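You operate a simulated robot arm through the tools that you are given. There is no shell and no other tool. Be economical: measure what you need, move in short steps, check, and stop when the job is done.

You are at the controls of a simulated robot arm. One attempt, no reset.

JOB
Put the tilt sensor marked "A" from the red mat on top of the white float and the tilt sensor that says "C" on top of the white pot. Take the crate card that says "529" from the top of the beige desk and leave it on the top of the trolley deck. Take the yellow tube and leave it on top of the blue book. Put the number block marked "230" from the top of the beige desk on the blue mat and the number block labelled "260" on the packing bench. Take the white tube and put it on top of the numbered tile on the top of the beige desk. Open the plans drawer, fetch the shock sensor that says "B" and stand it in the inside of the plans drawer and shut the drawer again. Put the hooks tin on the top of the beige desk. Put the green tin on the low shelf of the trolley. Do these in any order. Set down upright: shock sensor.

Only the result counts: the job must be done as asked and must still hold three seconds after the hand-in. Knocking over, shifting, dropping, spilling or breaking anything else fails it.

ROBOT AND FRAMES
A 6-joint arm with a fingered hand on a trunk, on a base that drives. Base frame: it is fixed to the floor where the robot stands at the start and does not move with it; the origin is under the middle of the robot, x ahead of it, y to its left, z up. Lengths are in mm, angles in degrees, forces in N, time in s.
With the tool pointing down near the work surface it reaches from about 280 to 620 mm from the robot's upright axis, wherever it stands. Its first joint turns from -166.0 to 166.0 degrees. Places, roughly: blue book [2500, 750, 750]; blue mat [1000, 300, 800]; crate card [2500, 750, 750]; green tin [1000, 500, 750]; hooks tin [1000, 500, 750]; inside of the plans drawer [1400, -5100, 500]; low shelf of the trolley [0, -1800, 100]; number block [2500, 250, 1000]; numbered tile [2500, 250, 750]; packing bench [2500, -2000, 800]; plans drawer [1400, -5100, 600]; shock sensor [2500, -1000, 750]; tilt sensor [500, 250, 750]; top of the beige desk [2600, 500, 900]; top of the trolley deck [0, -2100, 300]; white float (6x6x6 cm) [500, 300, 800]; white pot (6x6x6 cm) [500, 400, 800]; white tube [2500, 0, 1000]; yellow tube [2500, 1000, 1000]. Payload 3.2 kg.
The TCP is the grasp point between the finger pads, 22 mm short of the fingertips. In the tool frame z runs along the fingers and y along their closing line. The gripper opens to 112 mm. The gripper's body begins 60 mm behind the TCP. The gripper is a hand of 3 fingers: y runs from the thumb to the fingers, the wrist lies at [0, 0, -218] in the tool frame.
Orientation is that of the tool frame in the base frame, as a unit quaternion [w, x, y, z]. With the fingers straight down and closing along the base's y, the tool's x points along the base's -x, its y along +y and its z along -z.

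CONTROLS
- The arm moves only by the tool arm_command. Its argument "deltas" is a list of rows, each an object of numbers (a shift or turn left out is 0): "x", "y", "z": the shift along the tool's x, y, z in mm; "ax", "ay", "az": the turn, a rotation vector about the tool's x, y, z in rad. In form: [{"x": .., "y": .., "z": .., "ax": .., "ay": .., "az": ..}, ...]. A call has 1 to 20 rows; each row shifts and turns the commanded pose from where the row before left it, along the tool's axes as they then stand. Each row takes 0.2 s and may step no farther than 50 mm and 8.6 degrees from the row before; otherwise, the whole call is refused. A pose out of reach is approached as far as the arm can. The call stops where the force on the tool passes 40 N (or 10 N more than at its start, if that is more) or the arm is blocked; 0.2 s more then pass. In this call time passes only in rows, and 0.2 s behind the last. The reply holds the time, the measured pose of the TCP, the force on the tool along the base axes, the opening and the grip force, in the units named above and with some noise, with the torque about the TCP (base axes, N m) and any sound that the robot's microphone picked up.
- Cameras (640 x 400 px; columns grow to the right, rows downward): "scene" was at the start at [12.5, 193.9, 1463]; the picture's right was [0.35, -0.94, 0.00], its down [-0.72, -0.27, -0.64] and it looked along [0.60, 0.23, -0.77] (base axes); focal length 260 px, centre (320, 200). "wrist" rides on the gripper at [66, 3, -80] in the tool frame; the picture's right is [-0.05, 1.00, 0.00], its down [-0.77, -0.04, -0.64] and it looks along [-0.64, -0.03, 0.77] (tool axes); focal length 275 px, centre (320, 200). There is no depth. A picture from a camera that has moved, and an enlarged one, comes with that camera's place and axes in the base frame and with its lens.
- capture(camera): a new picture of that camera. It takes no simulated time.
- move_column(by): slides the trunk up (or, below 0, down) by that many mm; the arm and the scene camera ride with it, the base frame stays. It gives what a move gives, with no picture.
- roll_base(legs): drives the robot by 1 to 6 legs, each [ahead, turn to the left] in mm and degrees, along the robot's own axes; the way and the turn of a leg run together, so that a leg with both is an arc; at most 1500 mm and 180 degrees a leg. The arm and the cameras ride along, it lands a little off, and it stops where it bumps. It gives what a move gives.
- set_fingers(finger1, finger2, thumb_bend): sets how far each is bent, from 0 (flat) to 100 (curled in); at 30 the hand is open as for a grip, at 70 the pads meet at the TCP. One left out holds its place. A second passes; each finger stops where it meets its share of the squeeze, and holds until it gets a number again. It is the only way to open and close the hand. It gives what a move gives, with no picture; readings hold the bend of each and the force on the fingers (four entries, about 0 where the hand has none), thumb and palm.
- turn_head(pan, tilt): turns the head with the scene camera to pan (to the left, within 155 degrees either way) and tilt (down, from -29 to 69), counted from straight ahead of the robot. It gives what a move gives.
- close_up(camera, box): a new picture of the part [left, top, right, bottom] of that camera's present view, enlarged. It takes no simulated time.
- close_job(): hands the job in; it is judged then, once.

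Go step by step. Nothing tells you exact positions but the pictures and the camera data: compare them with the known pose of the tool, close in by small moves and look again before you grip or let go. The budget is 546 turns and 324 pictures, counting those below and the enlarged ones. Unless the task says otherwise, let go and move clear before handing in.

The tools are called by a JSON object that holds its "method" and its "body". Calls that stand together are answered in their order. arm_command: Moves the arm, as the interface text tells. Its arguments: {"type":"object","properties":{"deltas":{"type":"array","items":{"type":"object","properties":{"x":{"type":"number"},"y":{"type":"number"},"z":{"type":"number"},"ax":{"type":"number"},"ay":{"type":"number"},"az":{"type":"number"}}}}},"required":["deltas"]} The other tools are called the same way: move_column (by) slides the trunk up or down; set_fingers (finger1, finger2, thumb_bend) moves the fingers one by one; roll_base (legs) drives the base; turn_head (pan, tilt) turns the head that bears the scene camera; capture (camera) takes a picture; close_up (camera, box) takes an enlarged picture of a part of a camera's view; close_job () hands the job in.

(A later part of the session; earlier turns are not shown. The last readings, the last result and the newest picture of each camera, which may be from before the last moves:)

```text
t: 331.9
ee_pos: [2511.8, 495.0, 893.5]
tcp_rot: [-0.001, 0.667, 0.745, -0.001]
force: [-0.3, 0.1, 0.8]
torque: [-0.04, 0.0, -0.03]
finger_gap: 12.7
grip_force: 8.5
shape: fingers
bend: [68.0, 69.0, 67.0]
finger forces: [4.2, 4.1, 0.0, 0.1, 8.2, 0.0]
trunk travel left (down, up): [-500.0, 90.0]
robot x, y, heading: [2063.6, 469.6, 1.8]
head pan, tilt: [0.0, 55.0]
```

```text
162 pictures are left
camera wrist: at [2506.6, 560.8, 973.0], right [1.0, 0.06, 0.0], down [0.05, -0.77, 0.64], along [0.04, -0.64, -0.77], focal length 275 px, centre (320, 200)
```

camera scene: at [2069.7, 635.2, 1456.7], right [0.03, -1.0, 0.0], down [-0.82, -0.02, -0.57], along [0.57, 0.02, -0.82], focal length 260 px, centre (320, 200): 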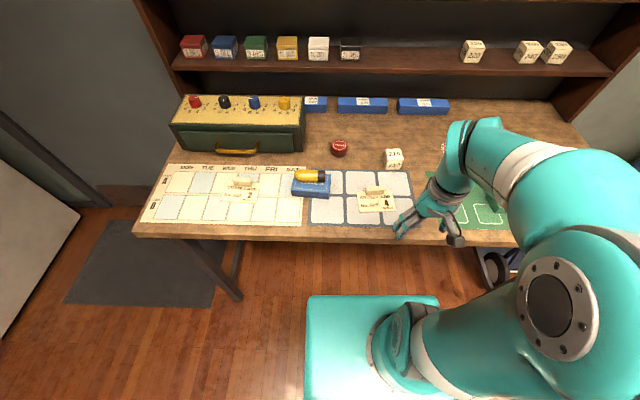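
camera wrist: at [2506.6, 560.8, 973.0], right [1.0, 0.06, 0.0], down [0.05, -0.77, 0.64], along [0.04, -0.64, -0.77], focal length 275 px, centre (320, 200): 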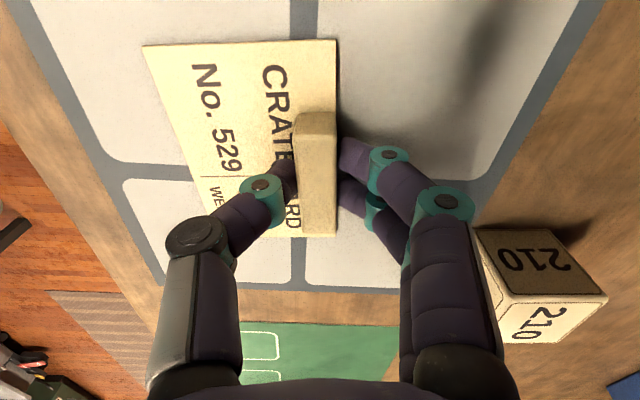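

Gripped. A short lift and a check.

{"method": "arm_command", "body": {"deltas": [{"z": -15}, {"z": -30}, {"z": -40}]}}

{"method": "capture", "body": {"camera": "wrist"}}

```text
t: 332.8
ee_pos: [2511.0, 491.7, 979.8]
tcp_rot: [-0.001, 0.667, 0.745, -0.001]
force: [-0.3, 0.1, 0.0]
torque: [-0.01, 0.01, 0.01]
finger_gap: 12.7
grip_force: 7.7
shape: fingers
bend: [69.0, 69.0, 67.0]
finger forces: [4.1, 4.1, 0.0, 0.0, 8.2, 0.1]
trunk travel left (down, up): [-500.0, 90.0]
robot x, y, heading: [2062.5, 469.3, 1.9]
head pan, tilt: [0.0, 55.0]
```

```text
161 pictures are left
camera wrist: at [2507.0, 558.0, 1059.6], right [1.0, 0.06, 0.0], down [0.05, -0.77, 0.64], along [0.04, -0.64, -0.77], focal length 275 px, centre (320, 200)
```

wrist: 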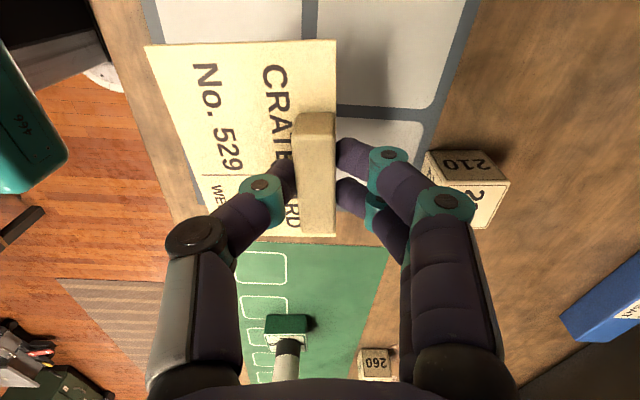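

Held level. Raising and retracting.

{"method": "arm_command", "body": {"deltas": [{"z": -40}, {"z": -40}, {"z": -20}, {"x": -6, "y": -36}, {"x": -6, "y": -36}, {"x": -6, "y": -36}, {"x": -6, "y": -36}, {"x": -6, "y": -36}]}}

```text
t: 334.6
ee_pos: [2336.5, 444.9, 1079.8]
tcp_rot: [-0.001, 0.667, 0.745, 0.0]
force: [-0.1, 0.2, -0.1]
torque: [-0.03, -0.02, -0.04]
finger_gap: 12.6
grip_force: 7.6
shape: fingers
bend: [69.0, 69.0, 67.0]
finger forces: [4.1, 4.0, 0.1, 0.0, 8.2, 0.0]
trunk travel left (down, up): [-500.0, 90.0]
robot x, y, heading: [2055.4, 465.4, 1.6]
head pan, tilt: [0.0, 55.0]
```

Driving to the trolley with the card.

{"method": "roll_base", "body": {"legs": [[-465, 0], [0, -91.6], [1500, 0], [1035, 0], [0, -90], [600, 0]]}}

{"method": "turn_head", "body": {"pan": 0, "tilt": 50}}

{"method": "capture", "body": {"camera": "scene"}}

{"method": "capture", "body": {"camera": "wrist"}}

```text
t: 360.0
ee_pos: [749.0, -2034.0, 1079.9]
tcp_rot: [0.0, 0.734, -0.679, 0.0]
force: [-0.1, -0.7, 0.1]
torque: [0.01, 0.0, -0.03]
finger_gap: 12.5
grip_force: 7.3
shape: fingers
bend: [70.0, 70.0, 67.0]
finger forces: [3.7, 3.7, 0.1, 0.0, 7.4, 0.0]
trunk travel left (down, up): [-500.0, 90.0]
robot x, y, heading: [1023.6, -2066.1, 179.9]
head pan, tilt: [0.0, 55.0]
```

```text
t: 360.7
ee_pos: [749.2, -2034.4, 1080.1]
tcp_rot: [0.0, 0.734, -0.679, 0.0]
force: [-0.1, 0.7, -0.1]
torque: [0.0, 0.02, 0.0]
finger_gap: 12.1
grip_force: 7.3
shape: fingers
bend: [70.0, 70.0, 67.0]
finger forces: [3.8, 3.7, 0.0, 0.0, 7.4, 0.0]
trunk travel left (down, up): [-500.0, 90.0]
robot x, y, heading: [1025.3, -2066.6, 180.0]
head pan, tilt: [0.0, 50.0]
```

```text
160 pictures are left
camera scene: at [1007.2, -2231.9, 1463.2], right [0.0, 1.0, 0.0], down [0.77, 0.0, -0.64], along [-0.64, 0.0, -0.77], focal length 260 px, centre (320, 200)
```

scene: 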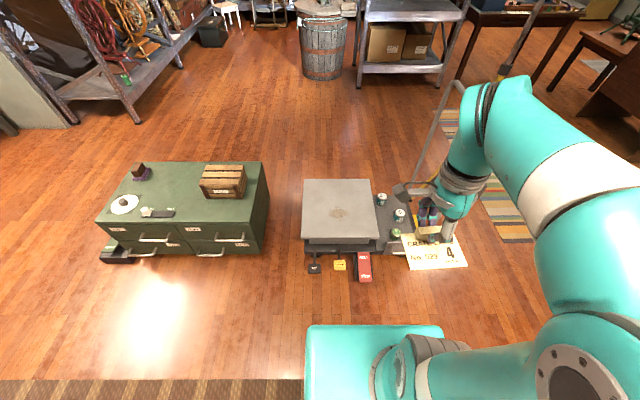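

```text
159 pictures are left
camera wrist: at [750.6, -2101.5, 1160.0], right [-1.0, -0.03, 0.0], down [-0.03, 0.77, 0.64], along [-0.02, 0.64, -0.77], focal length 275 px, centre (320, 200)
```

wrist: 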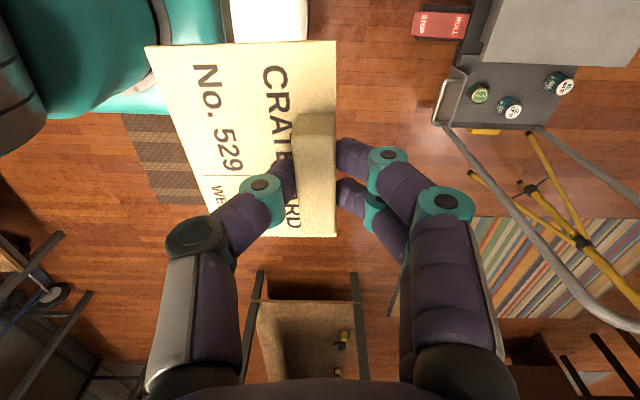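

The deck's near edge is around x 290 and pedals stick out to about x 435. I'll drive 255 mm ahead and lower the column.

{"method": "roll_base", "body": {"legs": [[255, 0]]}}

{"method": "move_column", "body": {"by": -400}}

{"method": "capture", "body": {"camera": "scene"}}

```text
t: 362.5
ee_pos: [490.5, -2035.5, 1080.7]
tcp_rot: [-0.001, 0.735, -0.678, 0.0]
force: [-0.5, -0.8, -0.9]
torque: [-0.01, 0.0, 0.0]
finger_gap: 12.2
grip_force: 7.2
shape: fingers
bend: [70.0, 70.0, 67.0]
finger forces: [3.7, 3.6, 0.1, 0.1, 7.3, 0.1]
trunk travel left (down, up): [-500.0, 90.0]
robot x, y, heading: [759.7, -2061.7, 180.0]
head pan, tilt: [0.0, 50.0]
```

```text
t: 366.4
ee_pos: [489.9, -2034.7, 679.5]
tcp_rot: [-0.001, 0.735, -0.678, 0.0]
force: [-0.4, -0.4, 0.1]
torque: [0.03, 0.0, -0.01]
finger_gap: 12.5
grip_force: 7.2
shape: fingers
bend: [70.0, 70.0, 67.0]
finger forces: [3.7, 3.7, 0.0, 0.0, 7.3, 0.0]
trunk travel left (down, up): [-100.0, 490.0]
robot x, y, heading: [763.2, -2068.9, 180.1]
head pan, tilt: [0.0, 50.0]
```

```text
158 pictures are left
camera scene: at [748.7, -2231.4, 1063.2], right [0.0, 1.0, 0.0], down [0.77, 0.0, -0.64], along [-0.64, 0.0, -0.77], focal length 260 px, centre (320, 200)
```

scene: 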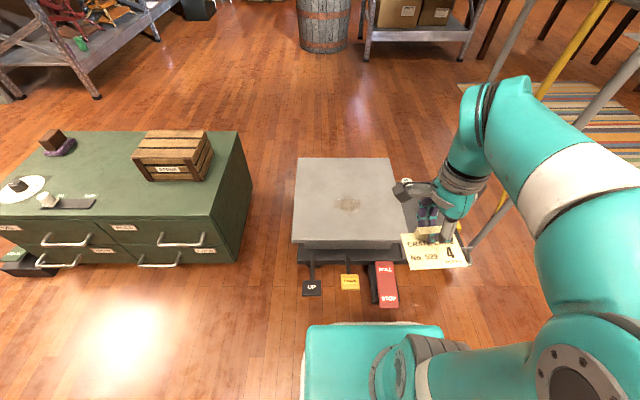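

Extending the card over the deck.

{"method": "arm_command", "body": {"deltas": [{"x": 5.9, "y": 42.7}, {"x": 5.9, "y": 42.7}, {"x": 5.9, "y": 42.7}, {"x": 5.9, "y": 42.7}, {"x": 5.9, "y": 42.7}, {"x": 5.9, "y": 42.7}, {"x": 5.9, "y": 42.7}, {"z": 45}, {"z": 45}, {"z": 45}, {"z": 45}, {"z": 45}]}}

{"method": "capture", "body": {"camera": "scene"}}

{"method": "capture", "body": {"camera": "wrist"}}

```text
t: 368.9
ee_pos: [217.4, -2097.5, 453.4]
tcp_rot: [-0.001, 0.735, -0.678, 0.0]
force: [-0.8, -0.5, 0.4]
torque: [-0.02, 0.01, -0.02]
finger_gap: 12.1
grip_force: 7.0
shape: fingers
bend: [70.0, 70.0, 68.0]
finger forces: [3.5, 3.5, 0.0, 0.1, 7.1, 0.1]
out of reach, approached as far as the arm can: row 7
trunk travel left (down, up): [-100.0, 490.0]
robot x, y, heading: [767.1, -2066.7, 179.8]
head pan, tilt: [0.0, 50.0]
```

```text
157 pictures are left
camera scene: at [748.8, -2231.4, 1063.2], right [0.0, 1.0, 0.0], down [0.77, 0.0, -0.64], along [-0.64, 0.0, -0.77], focal length 260 px, centre (320, 200)
```

scene: 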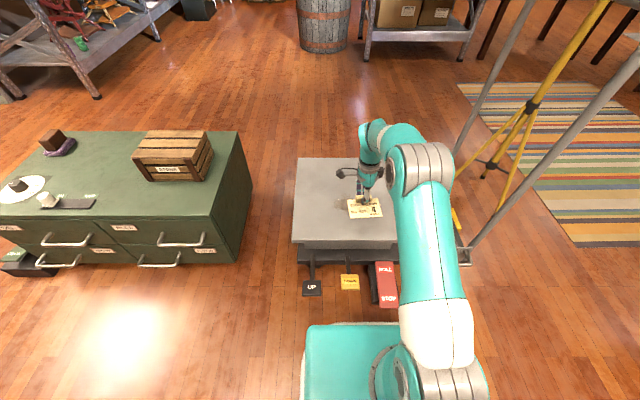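

```text
156 pictures are left
camera wrist: at [219.6, -2163.9, 533.7], right [-1.0, -0.03, 0.0], down [-0.03, 0.77, 0.64], along [-0.02, 0.64, -0.77], focal length 275 px, centre (320, 200)
```

wrist: 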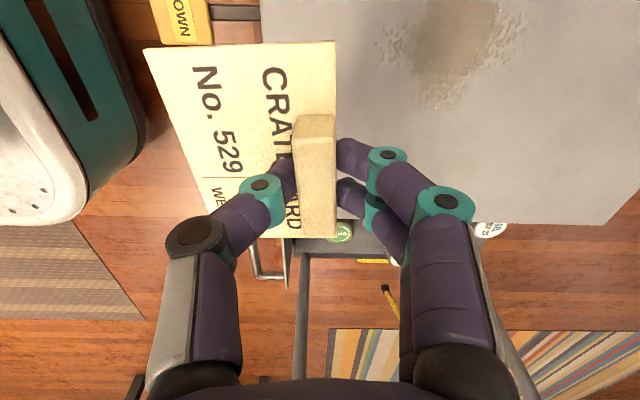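

The deck's near edge is at x about 262, so I need about 40 mm more reach to get the whole card on it.

{"method": "arm_command", "body": {"deltas": [{"z": 40}, {"y": 15}, {"y": 15}, {"y": 14}]}}

{"method": "capture", "body": {"camera": "wrist"}}

```text
t: 369.9
ee_pos: [172.7, -2099.9, 413.5]
tcp_rot: [-0.001, 0.735, -0.678, 0.0]
force: [-0.3, -0.8, 0.6]
torque: [-0.03, -0.02, 0.02]
finger_gap: 12.0
grip_force: 7.3
shape: fingers
bend: [70.0, 70.0, 68.0]
finger forces: [3.6, 3.5, 0.0, 0.1, 7.0, 0.0]
trunk travel left (down, up): [-100.0, 490.0]
robot x, y, heading: [763.7, -2063.7, 179.8]
head pan, tilt: [0.0, 50.0]
```

```text
155 pictures are left
camera wrist: at [174.9, -2166.0, 493.2], right [-1.0, -0.03, 0.0], down [-0.03, 0.77, 0.64], along [-0.02, 0.64, -0.77], focal length 275 px, centre (320, 200)
```

wrist: 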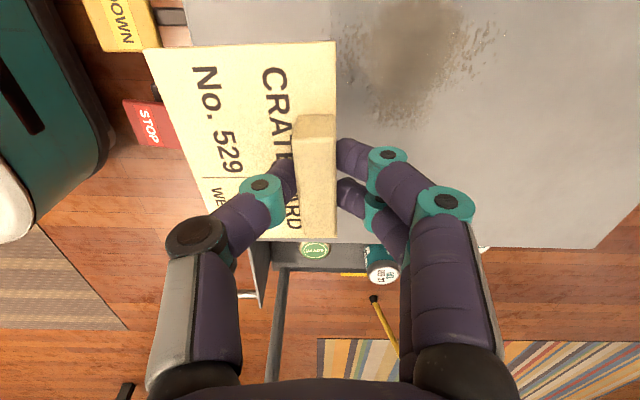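

The card is within the deck edges. Lowering.

{"method": "arm_command", "body": {"deltas": [{"z": 25}, {"z": 20}, {"z": 10}]}}

{"method": "capture", "body": {"camera": "wrist"}}

{"method": "close_up", "body": {"camera": "scene", "box": [280, 110, 480, 270]}}

```text
t: 370.8
ee_pos: [174.0, -2099.1, 358.2]
tcp_rot: [0.0, 0.735, -0.679, 0.0]
force: [-0.6, -0.3, 0.0]
torque: [-0.03, 0.0, 0.01]
finger_gap: 12.2
grip_force: 7.3
shape: fingers
bend: [70.0, 70.0, 68.0]
finger forces: [3.4, 3.5, 0.1, 0.0, 7.0, 0.0]
trunk travel left (down, up): [-100.0, 490.0]
robot x, y, heading: [768.1, -2068.3, 179.6]
head pan, tilt: [0.0, 50.0]
```

```text
154 pictures are left
camera wrist: at [175.0, -2165.9, 439.0], right [-1.0, -0.03, 0.0], down [-0.03, 0.77, 0.64], along [-0.02, 0.64, -0.77], focal length 275 px, centre (320, 200)
```

wrist: 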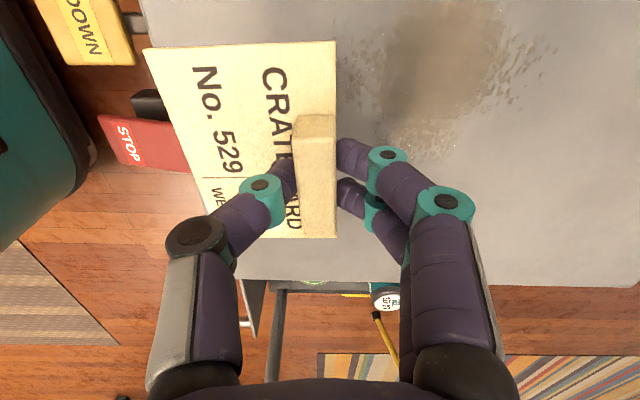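

```text
2.50 times, centred on (380, 190) of scene
camera zoom: at [748.6, -2231.4, 1063.2], right [0.0, 1.0, 0.0], down [0.77, 0.0, -0.64], along [-0.64, 0.0, -0.77], focal length 650 px, centre (170, 225)
```

zoom: 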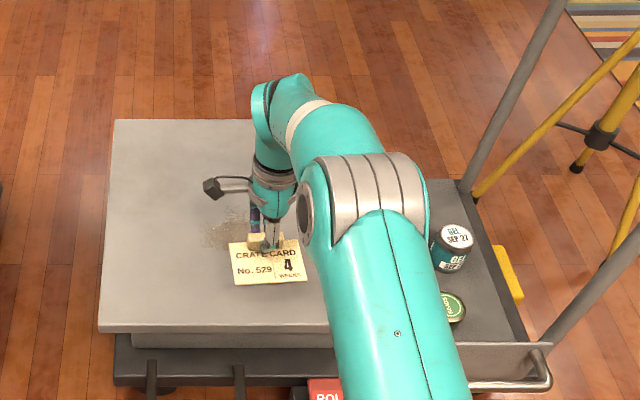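

The deck top is at about z 254. Continuing down.

{"method": "arm_command", "body": {"deltas": [{"z": 25}, {"z": 20}, {"z": 10}, {"z": 5}]}}

{"method": "capture", "body": {"camera": "wrist"}}

```text
t: 371.8
ee_pos: [173.3, -2100.5, 300.2]
tcp_rot: [0.0, 0.735, -0.678, -0.001]
force: [1.4, 0.2, 6.3]
torque: [0.02, -0.05, -0.02]
finger_gap: 11.7
grip_force: 9.3
shape: fingers
bend: [70.0, 70.0, 68.0]
finger forces: [4.0, 4.2, 0.1, 0.0, 9.1, 0.0]
trunk travel left (down, up): [-100.0, 490.0]
robot x, y, heading: [765.8, -2066.9, 180.0]
head pan, tilt: [0.0, 50.0]
```

```text
152 pictures are left
camera wrist: at [174.9, -2166.5, 379.9], right [-1.0, -0.03, 0.0], down [-0.03, 0.77, 0.64], along [-0.02, 0.64, -0.77], focal length 275 px, centre (320, 200)
```

wrist: 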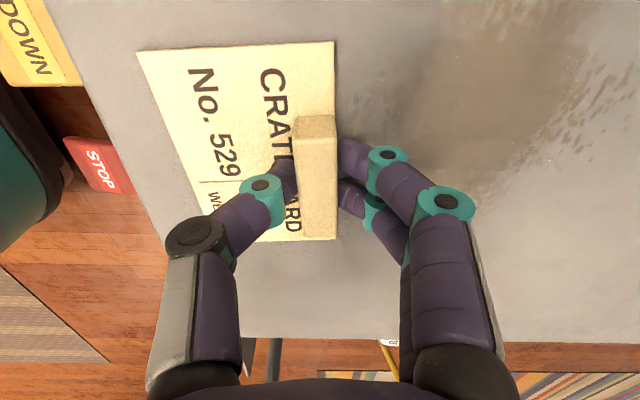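

The card is down on the deck. Releasing.

{"method": "set_fingers", "body": {"finger1": 45, "finger2": 45, "thumb_bend": 45}}

{"method": "arm_command", "body": {"deltas": [{"z": -10}, {"z": -30}, {"z": -40}, {"z": -40}, {"z": -40}]}}

{"method": "capture", "body": {"camera": "wrist"}}

```text
t: 372.8
ee_pos: [174.3, -2099.0, 300.6]
tcp_rot: [0.0, 0.735, -0.678, 0.0]
force: [-3.8, 0.1, 13.6]
torque: [0.01, -0.46, 0.02]
finger_gap: 66.4
grip_force: 6.9
shape: fingers
bend: [45.0, 45.0, 47.0]
finger forces: [0.0, 0.1, 0.1, 0.0, 13.0, 0.0]
trunk travel left (down, up): [-100.0, 490.0]
robot x, y, heading: [763.4, -2064.5, 180.1]
head pan, tilt: [0.0, 50.0]
```

```text
t: 373.9
ee_pos: [172.1, -2098.8, 458.3]
tcp_rot: [-0.001, 0.735, -0.678, 0.001]
force: [-0.8, -0.5, 0.2]
torque: [0.0, 0.0, -0.02]
finger_gap: 68.8
grip_force: 0.1
shape: fingers
bend: [45.0, 45.0, 45.0]
finger forces: [0.0, 0.0, 0.0, 0.0, 0.0, 0.1]
trunk travel left (down, up): [-100.0, 490.0]
robot x, y, heading: [760.2, -2064.7, 180.1]
head pan, tilt: [0.0, 50.0]
```

```text
151 pictures are left
camera wrist: at [173.8, -2165.7, 539.4], right [-1.0, -0.03, 0.0], down [-0.03, 0.77, 0.64], along [-0.02, 0.64, -0.77], focal length 275 px, centre (320, 200)
```

wrist: 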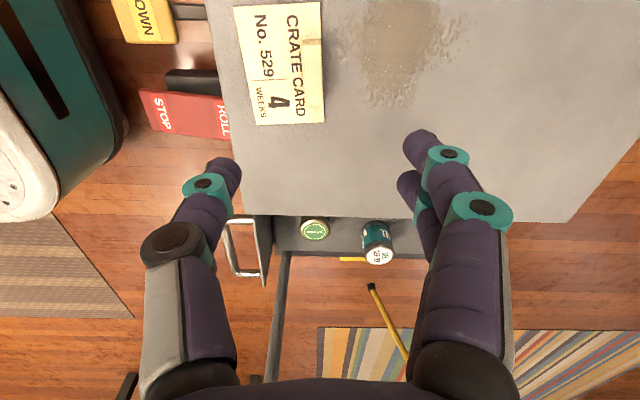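

{"method": "close_up", "body": {"camera": "wrist", "box": [190, 0, 370, 150]}}

{"method": "close_up", "body": {"camera": "scene", "box": [280, 130, 440, 270]}}

```text
2.67 times, centred on (280, 75) of wrist
camera zoom: at [173.8, -2165.7, 539.4], right [-1.0, -0.03, 0.0], down [-0.03, 0.77, 0.64], along [-0.02, 0.64, -0.77], focal length 734 px, centre (427, 533)
```

zoom: 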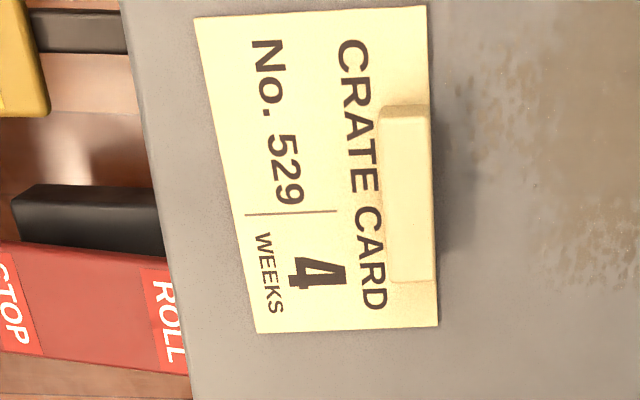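

```text
2.86 times, centred on (360, 200) of scene
camera zoom: at [748.5, -2231.4, 1063.1], right [0.0, 1.0, 0.0], down [0.77, 0.0, -0.64], along [-0.64, 0.0, -0.77], focal length 743 px, centre (206, 200)
```

zoom: 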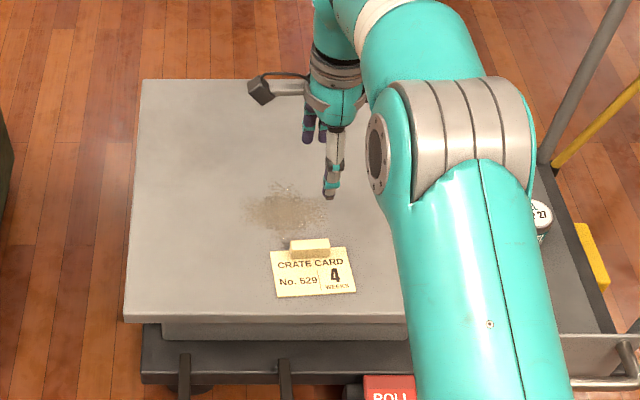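

Card 529 lies on the deck. I'll retract, raise the column and return to the desk for block 260.

{"method": "arm_command", "body": {"deltas": [{"z": -40}, {"y": -40, "z": -10}, {"y": -40, "z": -10}, {"y": -40, "z": -10}, {"y": -40}, {"y": -40}, {"y": -40}, {"y": -40}, {"y": -40}]}}

{"method": "move_column", "body": {"by": 400}}

```text
t: 375.9
ee_pos: [492.1, -2073.0, 531.2]
tcp_rot: [-0.001, 0.735, -0.678, 0.001]
force: [-0.5, 0.5, -0.1]
torque: [0.01, -0.03, 0.05]
finger_gap: 68.9
grip_force: 0.1
shape: fingers
bend: [45.0, 45.0, 45.0]
finger forces: [0.1, 0.0, 0.1, 0.0, 0.0, 0.0]
trunk travel left (down, up): [-100.0, 490.0]
robot x, y, heading: [765.4, -2063.4, 180.1]
head pan, tilt: [0.0, 50.0]
```

```text
t: 379.8
ee_pos: [492.2, -2072.4, 931.7]
tcp_rot: [-0.001, 0.736, -0.677, 0.001]
force: [-0.6, 0.7, -0.4]
torque: [0.01, 0.01, 0.02]
finger_gap: 68.9
grip_force: 0.0
shape: fingers
bend: [45.0, 45.0, 45.0]
finger forces: [0.0, 0.1, 0.0, 0.0, 0.0, 0.0]
trunk travel left (down, up): [-500.0, 90.0]
robot x, y, heading: [766.8, -2067.8, 180.2]
head pan, tilt: [0.0, 50.0]
```

{"method": "arm_command", "body": {"deltas": [{"z": -40}, {"z": -40}, {"z": -40}, {"z": -30}]}}

{"method": "roll_base", "body": {"legs": [[-824, 0], [0, -90], [1500, 0], [675, 0], [0, -90], [500, 0]]}}

{"method": "turn_head", "body": {"pan": 0, "tilt": 50}}

{"method": "capture", "body": {"camera": "scene"}}

```text
t: 380.8
ee_pos: [493.1, -2073.3, 1082.2]
tcp_rot: [-0.001, 0.735, -0.678, 0.0]
force: [-0.4, 0.5, -0.1]
torque: [0.0, 0.01, 0.02]
finger_gap: 69.1
grip_force: 0.0
shape: fingers
bend: [45.0, 45.0, 45.0]
finger forces: [0.1, 0.0, 0.1, 0.0, 0.0, 0.0]
trunk travel left (down, up): [-500.0, 90.0]
robot x, y, heading: [764.1, -2066.8, 179.7]
head pan, tilt: [0.0, 50.0]
```

```text
t: 405.8
ee_pos: [2434.4, 83.0, 1081.9]
tcp_rot: [0.0, 0.694, 0.72, -0.001]
force: [-0.4, -0.3, 0.3]
torque: [0.04, 0.05, -0.02]
finger_gap: 69.0
grip_force: 0.0
shape: fingers
bend: [45.0, 45.0, 45.0]
finger forces: [0.1, 0.1, 0.1, 0.1, 0.0, 0.1]
trunk travel left (down, up): [-500.0, 90.0]
robot x, y, heading: [2160.5, 89.1, -2.4]
head pan, tilt: [0.0, 50.0]
```

```text
t: 406.4
ee_pos: [2432.9, 83.3, 1080.6]
tcp_rot: [0.0, 0.694, 0.72, -0.001]
force: [0.3, -0.1, -0.5]
torque: [0.01, 0.0, 0.04]
finger_gap: 69.2
grip_force: 0.1
shape: fingers
bend: [45.0, 45.0, 45.0]
finger forces: [0.0, 0.0, 0.1, 0.0, 0.0, 0.0]
trunk travel left (down, up): [-500.0, 90.0]
robot x, y, heading: [2160.4, 89.8, -2.6]
head pan, tilt: [0.0, 50.0]
```

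```text
148 pictures are left
camera scene: at [2185.0, 252.5, 1463.2], right [-0.04, -1.0, 0.0], down [-0.77, 0.03, -0.64], along [0.64, -0.03, -0.77], focal length 260 px, centre (320, 200)
```

scene: 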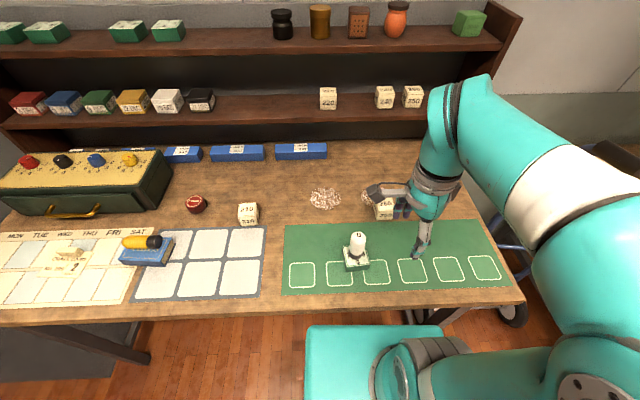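

Moving above block 260.

{"method": "arm_command", "body": {"deltas": [{"x": -7.2, "y": 39.6, "z": 10}, {"x": -7.2, "y": 39.6, "z": 10}, {"x": -7.2, "y": 39.6, "z": 15}, {"x": -7.2, "y": 39.6, "z": 20}, {"x": -7.2, "y": 39.6, "z": 25}]}}

{"method": "capture", "body": {"camera": "wrist"}}

```text
t: 407.6
ee_pos: [2633.0, 58.2, 1001.5]
tcp_rot: [0.0, 0.694, 0.72, 0.0]
force: [-0.1, 0.2, 0.6]
torque: [-0.03, -0.03, 0.0]
finger_gap: 69.0
grip_force: 0.1
shape: fingers
bend: [45.0, 45.0, 45.0]
finger forces: [0.0, 0.1, 0.1, 0.0, 0.0, 0.0]
trunk travel left (down, up): [-500.0, 90.0]
robot x, y, heading: [2165.6, 83.9, -2.4]
head pan, tilt: [0.0, 50.0]
```

```text
147 pictures are left
camera wrist: at [2633.6, 124.3, 1081.1], right [1.0, -0.01, 0.0], down [0.0, -0.77, 0.64], along [-0.01, -0.64, -0.77], focal length 275 px, centre (320, 200)
```

wrist: 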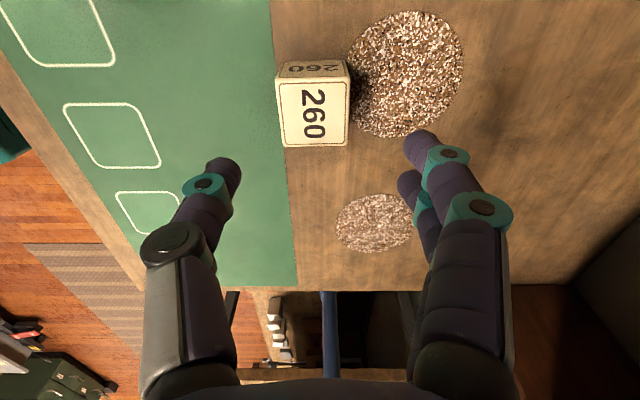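

Block 260 is at (2628, 54), square to the hand. Descending.

{"method": "arm_command", "body": {"deltas": [{"x": -4, "y": -5, "z": 38}, {"z": 40}, {"z": 30}]}}

{"method": "capture", "body": {"camera": "wrist"}}

```text
t: 408.4
ee_pos: [2627.4, 52.3, 894.2]
tcp_rot: [0.0, 0.693, 0.721, -0.001]
force: [-0.8, 0.6, -0.7]
torque: [0.0, 0.0, 0.01]
finger_gap: 69.1
grip_force: 0.1
shape: fingers
bend: [45.0, 45.0, 45.0]
finger forces: [0.0, 0.0, 0.1, 0.0, 0.0, 0.0]
trunk travel left (down, up): [-500.0, 90.0]
robot x, y, heading: [2163.7, 88.3, -2.6]
head pan, tilt: [0.0, 50.0]
```

```text
146 pictures are left
camera wrist: at [2627.0, 117.1, 973.4], right [1.0, -0.01, 0.0], down [-0.01, -0.77, 0.64], along [-0.01, -0.64, -0.77], focal length 275 px, centre (320, 200)
```

wrist: 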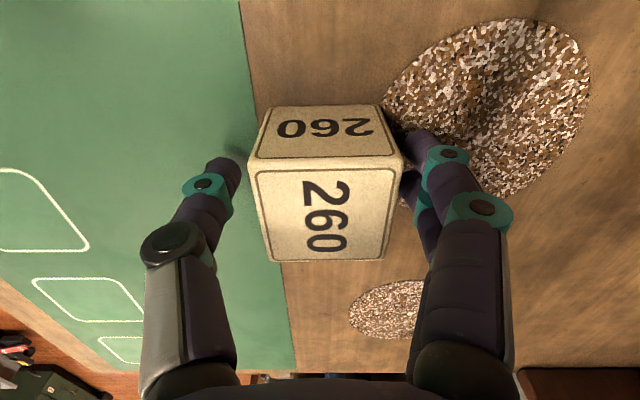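

{"method": "set_fingers", "body": {"finger1": 66, "finger2": 66, "thumb_bend": 66}}

{"method": "arm_command", "body": {"deltas": [{"z": -20}, {"z": -40}, {"z": -40}, {"z": -40}, {"z": -45}, {"y": -40}, {"y": -40}, {"y": -40}, {"y": -40}, {"y": -30}]}}

{"method": "capture", "body": {"camera": "wrist"}}

```text
t: 409.4
ee_pos: [2627.8, 52.1, 894.5]
tcp_rot: [0.0, 0.694, 0.72, -0.001]
force: [0.0, 0.0, 0.6]
torque: [-0.03, 0.01, 0.02]
finger_gap: 42.1
grip_force: 12.2
shape: fingers
bend: [56.0, 56.0, 59.0]
finger forces: [6.2, 6.2, 0.0, 0.1, 12.5, 0.0]
trunk travel left (down, up): [-500.0, 90.0]
robot x, y, heading: [2163.0, 86.6, -2.4]
head pan, tilt: [0.0, 50.0]
```

```text
t: 411.6
ee_pos: [2437.3, 46.5, 1079.0]
tcp_rot: [0.001, 0.693, 0.721, -0.001]
force: [-0.3, 0.1, -0.6]
torque: [-0.01, -0.03, 0.0]
finger_gap: 42.2
grip_force: 12.3
shape: fingers
bend: [56.0, 57.0, 59.0]
finger forces: [6.1, 6.1, 0.1, 0.0, 12.1, 0.0]
trunk travel left (down, up): [-500.0, 90.0]
robot x, y, heading: [2164.9, 86.4, -2.5]
head pan, tilt: [0.0, 50.0]
```

```text
145 pictures are left
camera wrist: at [2436.5, 111.2, 1158.3], right [1.0, -0.01, 0.0], down [-0.01, -0.77, 0.64], along [-0.01, -0.64, -0.77], focal length 275 px, centre (320, 200)
```

wrist: 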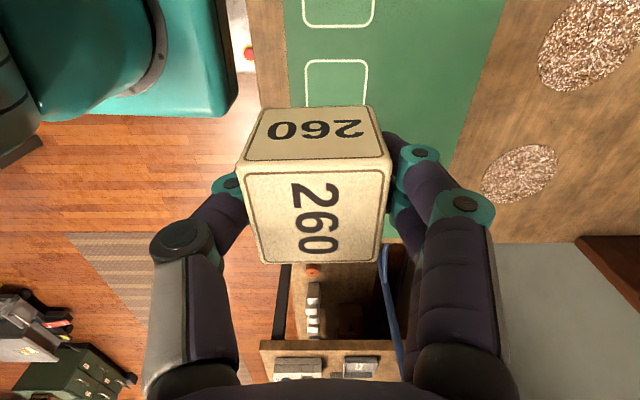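

Block 260 is held. Driving to the packing bench.

{"method": "roll_base", "body": {"legs": [[-565, 0], [0, -87.5], [1500, 0], [200, 0], [0, 90], [150, 0]]}}

{"method": "turn_head", "body": {"pan": 0, "tilt": 40}}

{"method": "capture", "body": {"camera": "scene"}}

{"method": "turn_head", "body": {"pan": 35, "tilt": 35}}

{"method": "capture", "body": {"camera": "scene"}}

```text
t: 431.3
ee_pos: [2031.9, -1596.8, 1079.2]
tcp_rot: [-0.002, 0.687, 0.727, -0.002]
force: [0.7, -0.1, -0.1]
torque: [0.01, 0.06, 0.0]
finger_gap: 41.7
grip_force: 11.9
shape: fingers
bend: [57.0, 57.0, 59.0]
finger forces: [6.1, 5.8, 0.1, 0.0, 11.9, 0.0]
trunk travel left (down, up): [-500.0, 90.0]
robot x, y, heading: [1757.0, -1559.8, -1.7]
head pan, tilt: [0.0, 50.0]
```

```text
t: 432.1
ee_pos: [2031.3, -1597.1, 1078.8]
tcp_rot: [-0.001, 0.686, 0.727, 0.0]
force: [-0.1, -0.3, 0.0]
torque: [-0.02, -0.04, -0.03]
finger_gap: 41.9
grip_force: 12.0
shape: fingers
bend: [57.0, 57.0, 59.0]
finger forces: [6.0, 5.8, 0.1, 0.0, 12.0, 0.0]
trunk travel left (down, up): [-500.0, 90.0]
robot x, y, heading: [1750.1, -1559.2, -1.5]
head pan, tilt: [0.0, 40.0]
```

```text
144 pictures are left
camera scene: at [1783.5, -1393.6, 1477.3], right [-0.03, -1.0, 0.0], down [-0.64, 0.02, -0.77], along [0.77, -0.02, -0.64], focal length 260 px, centre (320, 200)
```

scene: 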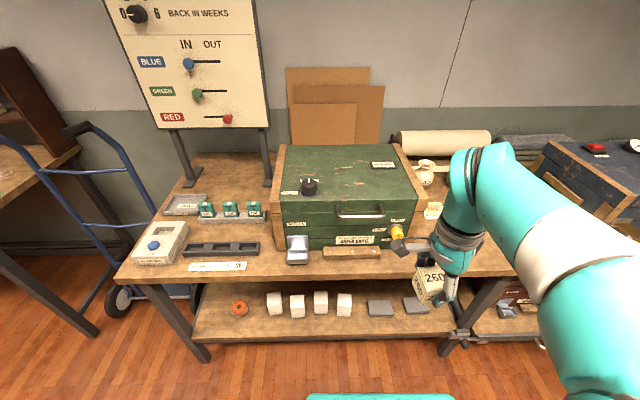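

```text
t: 433.1
ee_pos: [2031.1, -1596.4, 1077.7]
tcp_rot: [-0.001, 0.687, 0.726, 0.0]
force: [0.4, 0.0, -0.4]
torque: [-0.03, 0.02, 0.01]
finger_gap: 41.8
grip_force: 12.1
shape: fingers
bend: [57.0, 57.0, 59.0]
finger forces: [6.1, 5.9, 0.1, 0.0, 11.9, 0.0]
trunk travel left (down, up): [-500.0, 90.0]
robot x, y, heading: [1752.6, -1558.7, -1.8]
head pan, tilt: [35.0, 35.0]
```

```text
143 pictures are left
camera scene: at [1772.0, -1342.9, 1484.9], right [0.55, -0.83, 0.0], down [-0.48, -0.32, -0.82], along [0.68, 0.45, -0.57], focal length 260 px, centre (320, 200)
```

scene: 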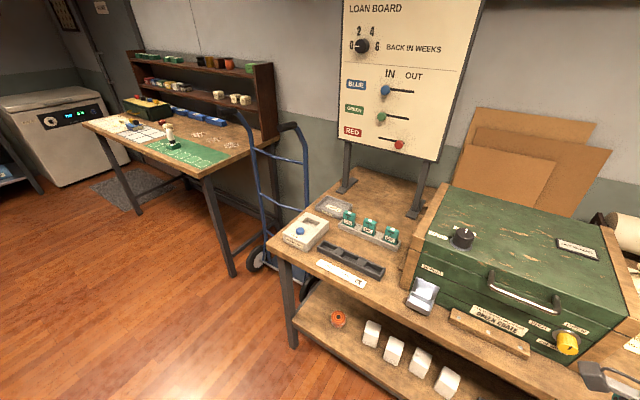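

I see the packing bench with the loan board, sensor rack and green crate. I'll look right to see how far the bench goes and where it is free.

{"method": "turn_head", "body": {"pan": -45, "tilt": 35}}

{"method": "capture", "body": {"camera": "scene"}}

```text
t: 434.6
ee_pos: [2030.3, -1597.0, 1077.8]
tcp_rot: [-0.001, 0.687, 0.726, -0.001]
force: [0.6, 0.0, -1.0]
torque: [-0.01, -0.03, -0.02]
finger_gap: 41.6
grip_force: 12.0
shape: fingers
bend: [57.0, 57.0, 59.0]
finger forces: [6.0, 5.9, 0.0, 0.0, 12.0, 0.0]
trunk travel left (down, up): [-500.0, 90.0]
robot x, y, heading: [1754.0, -1561.4, -1.4]
head pan, tilt: [-45.0, 35.0]
```

```text
142 pictures are left
camera scene: at [1759.2, -1455.2, 1484.9], right [-0.72, -0.69, 0.0], down [-0.4, 0.42, -0.82], along [0.56, -0.59, -0.57], focal length 260 px, centre (320, 200)
```

scene: 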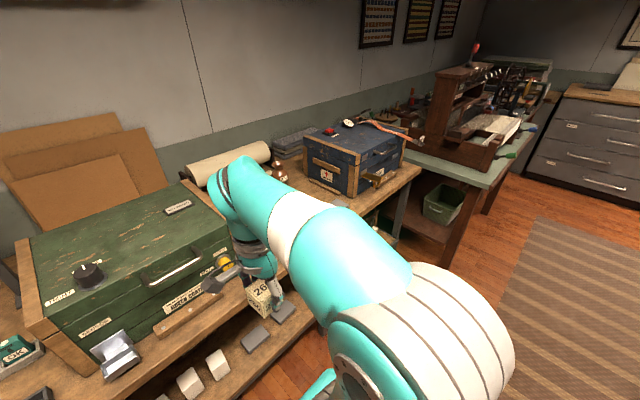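

The bench top appears continuous. I'll move along it to about y -2060 for a free spot.

{"method": "roll_base", "body": {"legs": [[0, -88.5], [500, 0], [0, 90]]}}

{"method": "turn_head", "body": {"pan": 0, "tilt": 40}}

{"method": "capture", "body": {"camera": "scene"}}

```text
t: 445.2
ee_pos: [2034.7, -2097.1, 1077.9]
tcp_rot: [-0.001, 0.673, 0.739, 0.0]
force: [0.7, 0.3, -0.4]
torque: [0.0, 0.01, -0.02]
finger_gap: 41.3
grip_force: 11.8
shape: fingers
bend: [57.0, 57.0, 59.0]
finger forces: [6.0, 5.8, 0.0, 0.0, 11.7, 0.0]
trunk travel left (down, up): [-500.0, 90.0]
robot x, y, heading: [1756.4, -2067.9, 0.5]
head pan, tilt: [-45.0, 35.0]
```

```text
t: 446.3
ee_pos: [2033.8, -2097.7, 1078.7]
tcp_rot: [0.0, 0.674, 0.739, -0.001]
force: [-0.8, 0.2, -0.1]
torque: [-0.01, -0.01, 0.0]
finger_gap: 41.2
grip_force: 11.5
shape: fingers
bend: [57.0, 57.0, 59.0]
finger forces: [5.9, 5.8, 0.0, 0.0, 11.7, 0.0]
trunk travel left (down, up): [-500.0, 90.0]
robot x, y, heading: [1758.7, -2068.6, 0.7]
head pan, tilt: [0.0, 40.0]
```

```text
141 pictures are left
camera scene: at [1779.4, -1904.3, 1477.4], right [0.01, -1.0, 0.0], down [-0.64, -0.01, -0.77], along [0.77, 0.01, -0.64], focal length 260 px, centre (320, 200)
```

scene: 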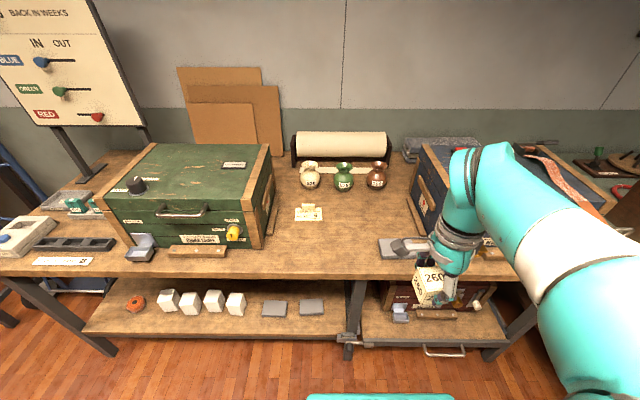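

There is a clear spot near (2360, -1960) between the card and the grey tray. I'll go ahead 120 mm and lower the block there.

{"method": "roll_base", "body": {"legs": [[120, 0]]}}

{"method": "arm_command", "body": {"deltas": [{"x": 18, "y": 30}, {"x": 18, "y": 35}, {"x": 18, "y": 35}, {"x": 18, "y": 35}, {"x": 18, "y": 35}, {"x": 20, "y": 35}, {"x": 5, "z": 40}, {"z": 40}, {"z": 40}]}}

{"method": "capture", "body": {"camera": "wrist"}}

{"method": "capture", "body": {"camera": "scene"}}

```text
t: 447.5
ee_pos: [2154.2, -2095.6, 1078.0]
tcp_rot: [-0.001, 0.673, 0.74, -0.001]
force: [-0.6, 0.0, -1.3]
torque: [0.02, 0.02, 0.01]
finger_gap: 41.4
grip_force: 12.1
shape: fingers
bend: [57.0, 57.0, 59.0]
finger forces: [5.9, 5.9, 0.0, 0.0, 11.7, 0.0]
trunk travel left (down, up): [-500.0, 90.0]
robot x, y, heading: [1875.0, -2072.1, 0.9]
head pan, tilt: [0.0, 40.0]
```

```text
t: 449.5
ee_pos: [2348.6, -1960.6, 960.9]
tcp_rot: [0.0, 0.673, 0.74, -0.002]
force: [0.6, 0.9, -0.8]
torque: [-0.03, 0.03, -0.01]
finger_gap: 41.0
grip_force: 11.6
shape: fingers
bend: [57.0, 57.0, 59.0]
finger forces: [5.9, 5.8, 0.0, 0.0, 11.7, 0.0]
trunk travel left (down, up): [-500.0, 90.0]
robot x, y, heading: [1877.8, -2069.7, 0.5]
head pan, tilt: [0.0, 40.0]
```

```text
140 pictures are left
camera wrist: at [2345.0, -1895.4, 1039.6], right [1.0, 0.05, 0.0], down [0.04, -0.77, 0.64], along [0.03, -0.64, -0.77], focal length 275 px, centre (320, 200)
```

wrist: 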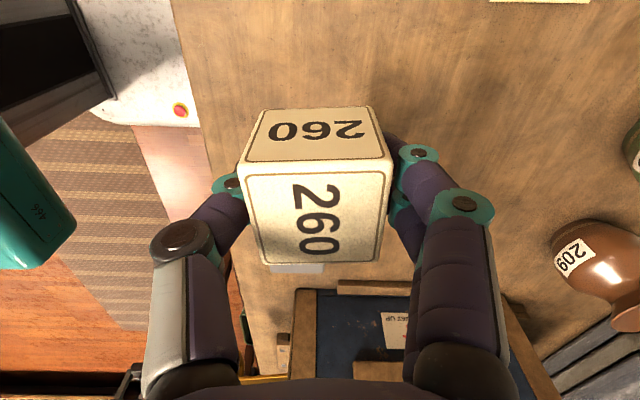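

```text
139 pictures are left
camera scene: at [1898.7, -1902.7, 1477.4], right [0.01, -1.0, 0.0], down [-0.64, -0.01, -0.77], along [0.77, 0.01, -0.64], focal length 260 px, centre (320, 200)
```

scene: 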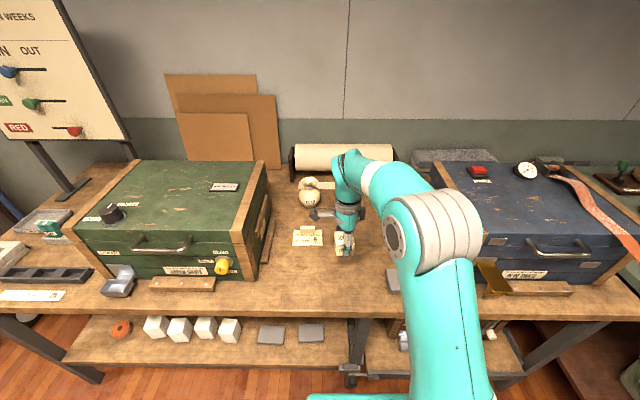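

Clear below. Lowering.

{"method": "arm_command", "body": {"deltas": [{"z": 35}, {"z": 35}, {"z": 20}]}}

{"method": "arm_command", "body": {"deltas": [{"z": 6}, {"z": 5}, {"z": 4}, {"z": 3}, {"z": 3}, {"z": 2}, {"z": 2}]}}

{"method": "capture", "body": {"camera": "wrist"}}

```text
t: 450.3
ee_pos: [2345.2, -1961.9, 866.6]
tcp_rot: [0.0, 0.672, 0.74, -0.001]
force: [-0.5, 0.1, -0.9]
torque: [-0.03, -0.03, 0.02]
finger_gap: 40.5
grip_force: 11.7
shape: fingers
bend: [57.0, 57.0, 59.0]
finger forces: [5.9, 5.8, 0.1, 0.1, 11.8, 0.1]
trunk travel left (down, up): [-500.0, 90.0]
robot x, y, heading: [1875.1, -2068.7, 0.4]
head pan, tilt: [0.0, 40.0]
```

```text
t: 451.9
ee_pos: [2346.1, -1962.6, 841.8]
tcp_rot: [0.0, 0.673, 0.739, -0.001]
force: [0.8, 0.1, 0.6]
torque: [0.02, -0.02, 0.0]
finger_gap: 41.0
grip_force: 12.0
shape: fingers
bend: [57.0, 57.0, 59.0]
finger forces: [5.9, 5.8, 0.0, 0.0, 11.7, 0.0]
trunk travel left (down, up): [-500.0, 90.0]
robot x, y, heading: [1877.5, -2068.8, 0.8]
head pan, tilt: [0.0, 40.0]
```

```text
138 pictures are left
camera wrist: at [2342.6, -1896.7, 922.4], right [1.0, 0.05, 0.0], down [0.04, -0.77, 0.64], along [0.03, -0.64, -0.77], focal length 275 px, centre (320, 200)
```

wrist: 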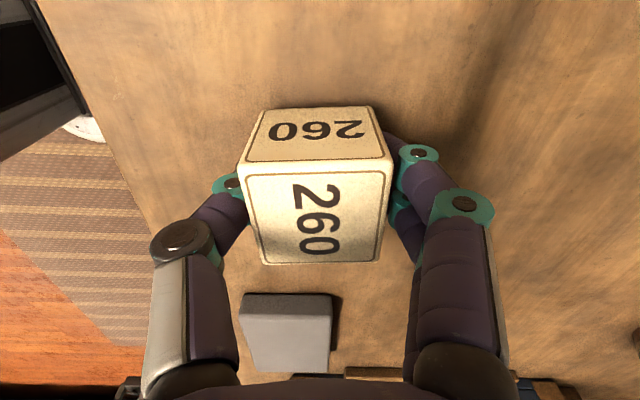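

{"method": "arm_command", "body": {"deltas": [{"z": 2}, {"z": 2}, {"z": 2}, {"z": 2}, {"z": 2}, {"z": 2}]}}

```text
t: 453.3
ee_pos: [2346.8, -1963.3, 832.4]
tcp_rot: [0.0, 0.673, 0.739, 0.0]
force: [-0.3, -1.0, 7.1]
torque: [-0.01, 0.01, 0.02]
finger_gap: 41.2
grip_force: 12.6
shape: fingers
bend: [58.0, 58.0, 59.0]
finger forces: [6.1, 6.0, 0.0, 0.1, 12.8, 0.0]
trunk travel left (down, up): [-500.0, 90.0]
robot x, y, heading: [1872.4, -2068.6, 0.6]
head pan, tilt: [0.0, 40.0]
```

Contact: the bench top is near z 801. Releasing.

{"method": "set_fingers", "body": {"finger1": 40, "finger2": 40, "thumb_bend": 40}}

{"method": "arm_command", "body": {"deltas": [{"z": -30}, {"z": -40}, {"z": -40}, {"z": -40}, {"z": -40}, {"z": -40}]}}

{"method": "capture", "body": {"camera": "wrist"}}

```text
t: 454.3
ee_pos: [2346.1, -1963.3, 830.3]
tcp_rot: [0.0, 0.673, 0.74, -0.001]
force: [0.1, 0.1, 0.6]
torque: [0.03, 0.0, 0.0]
finger_gap: 83.3
grip_force: 0.0
shape: fingers
bend: [40.0, 40.0, 40.0]
finger forces: [0.1, 0.0, 0.0, 0.1, 0.0, 0.0]
trunk travel left (down, up): [-500.0, 90.0]
robot x, y, heading: [1876.6, -2068.9, 0.7]
head pan, tilt: [0.0, 40.0]
```

```text
t: 455.7
ee_pos: [2345.6, -1963.1, 1060.2]
tcp_rot: [0.0, 0.674, 0.739, -0.001]
force: [-0.2, 0.1, 0.0]
torque: [0.01, 0.01, -0.02]
finger_gap: 83.5
grip_force: 0.1
shape: fingers
bend: [40.0, 40.0, 40.0]
finger forces: [0.0, 0.0, 0.1, 0.0, 0.0, 0.0]
trunk travel left (down, up): [-500.0, 90.0]
robot x, y, heading: [1871.5, -2066.3, 0.7]
head pan, tilt: [0.0, 40.0]
```

```text
137 pictures are left
camera wrist: at [2341.7, -1897.2, 1141.0], right [1.0, 0.05, 0.0], down [0.04, -0.77, 0.64], along [0.03, -0.64, -0.77], focal length 275 px, centre (320, 200)
```

wrist: 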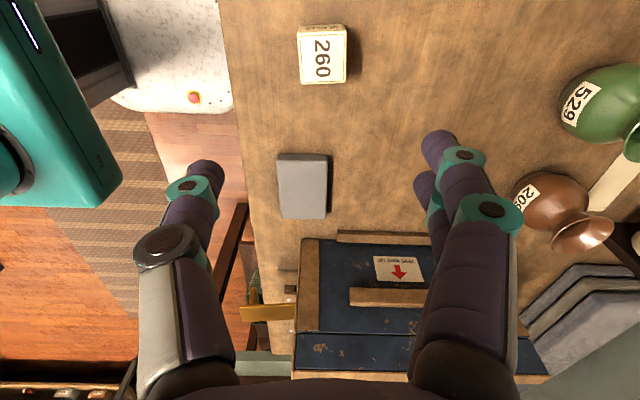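

Block 260 is placed. Next, the plans drawer. I'll retract the arm, then drive toward the drawer cabinet.

{"method": "arm_command", "body": {"deltas": [{"y": -40, "x": -10}, {"y": -40, "x": -10}, {"y": -40, "x": -10}, {"y": -40, "x": -10}, {"y": -40, "x": -10}]}}

{"method": "roll_base", "body": {"legs": [[-330, 0], [0, -90.7], [1450, 0]]}}

{"method": "turn_head", "body": {"pan": 0, "tilt": 30}}

{"method": "capture", "body": {"camera": "scene"}}

```text
t: 456.9
ee_pos: [2150.1, -2032.6, 1060.1]
tcp_rot: [0.0, 0.673, 0.74, -0.001]
force: [0.3, -0.9, -0.5]
torque: [0.01, -0.02, 0.01]
finger_gap: 83.3
grip_force: 0.0
shape: fingers
bend: [40.0, 40.0, 40.0]
finger forces: [0.1, 0.0, 0.1, 0.1, 0.0, 0.0]
trunk travel left (down, up): [-500.0, 90.0]
robot x, y, heading: [1875.3, -2070.1, 0.8]
head pan, tilt: [0.0, 40.0]
```

```text
t: 469.9
ee_pos: [1568.5, -3820.9, 1060.7]
tcp_rot: [0.0, 0.999, 0.037, -0.001]
force: [-0.1, 0.1, -0.1]
torque: [0.01, -0.01, 0.02]
finger_gap: 83.4
grip_force: 0.0
shape: fingers
bend: [40.0, 40.0, 40.0]
finger forces: [0.0, 0.0, 0.0, 0.0, 0.0, 0.0]
trunk travel left (down, up): [-500.0, 90.0]
robot x, y, heading: [1538.6, -3543.1, -90.7]
head pan, tilt: [0.0, 40.0]
```

```text
t: 470.6
ee_pos: [1568.7, -3821.7, 1061.1]
tcp_rot: [0.0, 0.999, 0.038, -0.001]
force: [0.3, 0.2, 0.0]
torque: [0.01, 0.01, -0.02]
finger_gap: 83.4
grip_force: 0.2
shape: fingers
bend: [40.0, 40.0, 40.0]
finger forces: [0.0, 0.0, 0.0, 0.2, 0.0, 0.1]
trunk travel left (down, up): [-500.0, 90.0]
robot x, y, heading: [1538.4, -3546.2, -90.5]
head pan, tilt: [0.0, 30.0]
```

```text
136 pictures are left
camera scene: at [1703.1, -3575.1, 1492.7], right [-1.0, 0.01, 0.0], down [0.0, 0.5, -0.87], along [-0.01, -0.87, -0.5], focal length 260 px, centre (320, 200)
```

scene: 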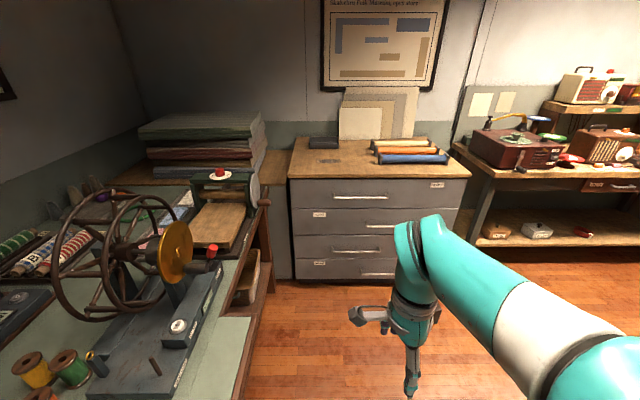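

{"method": "close_up", "body": {"camera": "scene", "box": [270, 130, 480, 290]}}

```text
2.50 times, centred on (375, 210) of scene
camera zoom: at [1703.1, -3575.1, 1492.7], right [-1.0, 0.01, 0.0], down [0.0, 0.5, -0.87], along [-0.01, -0.87, -0.5], focal length 650 px, centre (182, 175)
```

zoom: 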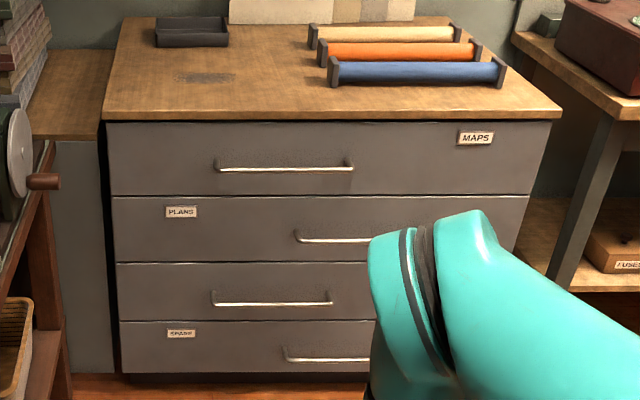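

The plans drawer is the second one (label PLANS, front z about 446–646), with its handle near x 1240, z 544. I'll lower the column and pitch the hand forward while still in free space.

{"method": "move_column", "body": {"by": -400}}

{"method": "arm_command", "body": {"deltas": [{"y": 40}, {"y": 40}, {"y": 40}, {"y": 40}, {"y": 40}, {"y": 40}]}}

{"method": "arm_command", "body": {"deltas": [{"ax": -0.143}, {"ax": -0.143}, {"ax": -0.143}, {"ax": -0.143}, {"ax": -0.143}, {"ax": -0.143}, {"ax": -0.143}, {"ax": -0.143}, {"ax": -0.143}, {"ax": -0.143}, {"ax": -0.143}]}}

```text
t: 474.4
ee_pos: [1569.7, -3820.1, 662.0]
tcp_rot: [-0.001, 0.999, 0.038, 0.0]
force: [0.7, 1.0, 0.2]
torque: [0.01, 0.0, 0.01]
finger_gap: 83.6
grip_force: 0.1
shape: fingers
bend: [40.0, 40.0, 40.0]
finger forces: [0.1, 0.1, 0.0, 0.0, 0.1, 0.0]
trunk travel left (down, up): [-100.0, 490.0]
robot x, y, heading: [1537.8, -3545.7, -90.3]
head pan, tilt: [0.0, 30.0]
```

```text
t: 475.8
ee_pos: [1587.5, -4060.3, 657.8]
tcp_rot: [0.0, 0.999, 0.037, -0.001]
force: [-0.6, 0.1, -0.6]
torque: [0.02, 0.02, 0.01]
finger_gap: 83.4
grip_force: 0.0
shape: fingers
bend: [40.0, 40.0, 40.0]
finger forces: [0.2, 0.0, 0.0, 0.0, 0.0, 0.0]
trunk travel left (down, up): [-100.0, 490.0]
robot x, y, heading: [1536.8, -3545.9, -90.2]
head pan, tilt: [0.0, 30.0]
```

```text
t: 478.2
ee_pos: [1585.5, -4059.9, 660.2]
tcp_rot: [0.707, 0.707, 0.026, 0.026]
force: [0.7, 0.1, -0.6]
torque: [0.03, -0.02, -0.01]
finger_gap: 83.3
grip_force: 0.0
shape: fingers
bend: [40.0, 40.0, 40.0]
finger forces: [0.0, 0.1, 0.0, 0.0, 0.0, 0.1]
out of reach, approached as far as the arm can: row 7
trunk travel left (down, up): [-100.0, 490.0]
robot x, y, heading: [1533.7, -3547.5, -90.5]
head pan, tilt: [0.0, 30.0]
```

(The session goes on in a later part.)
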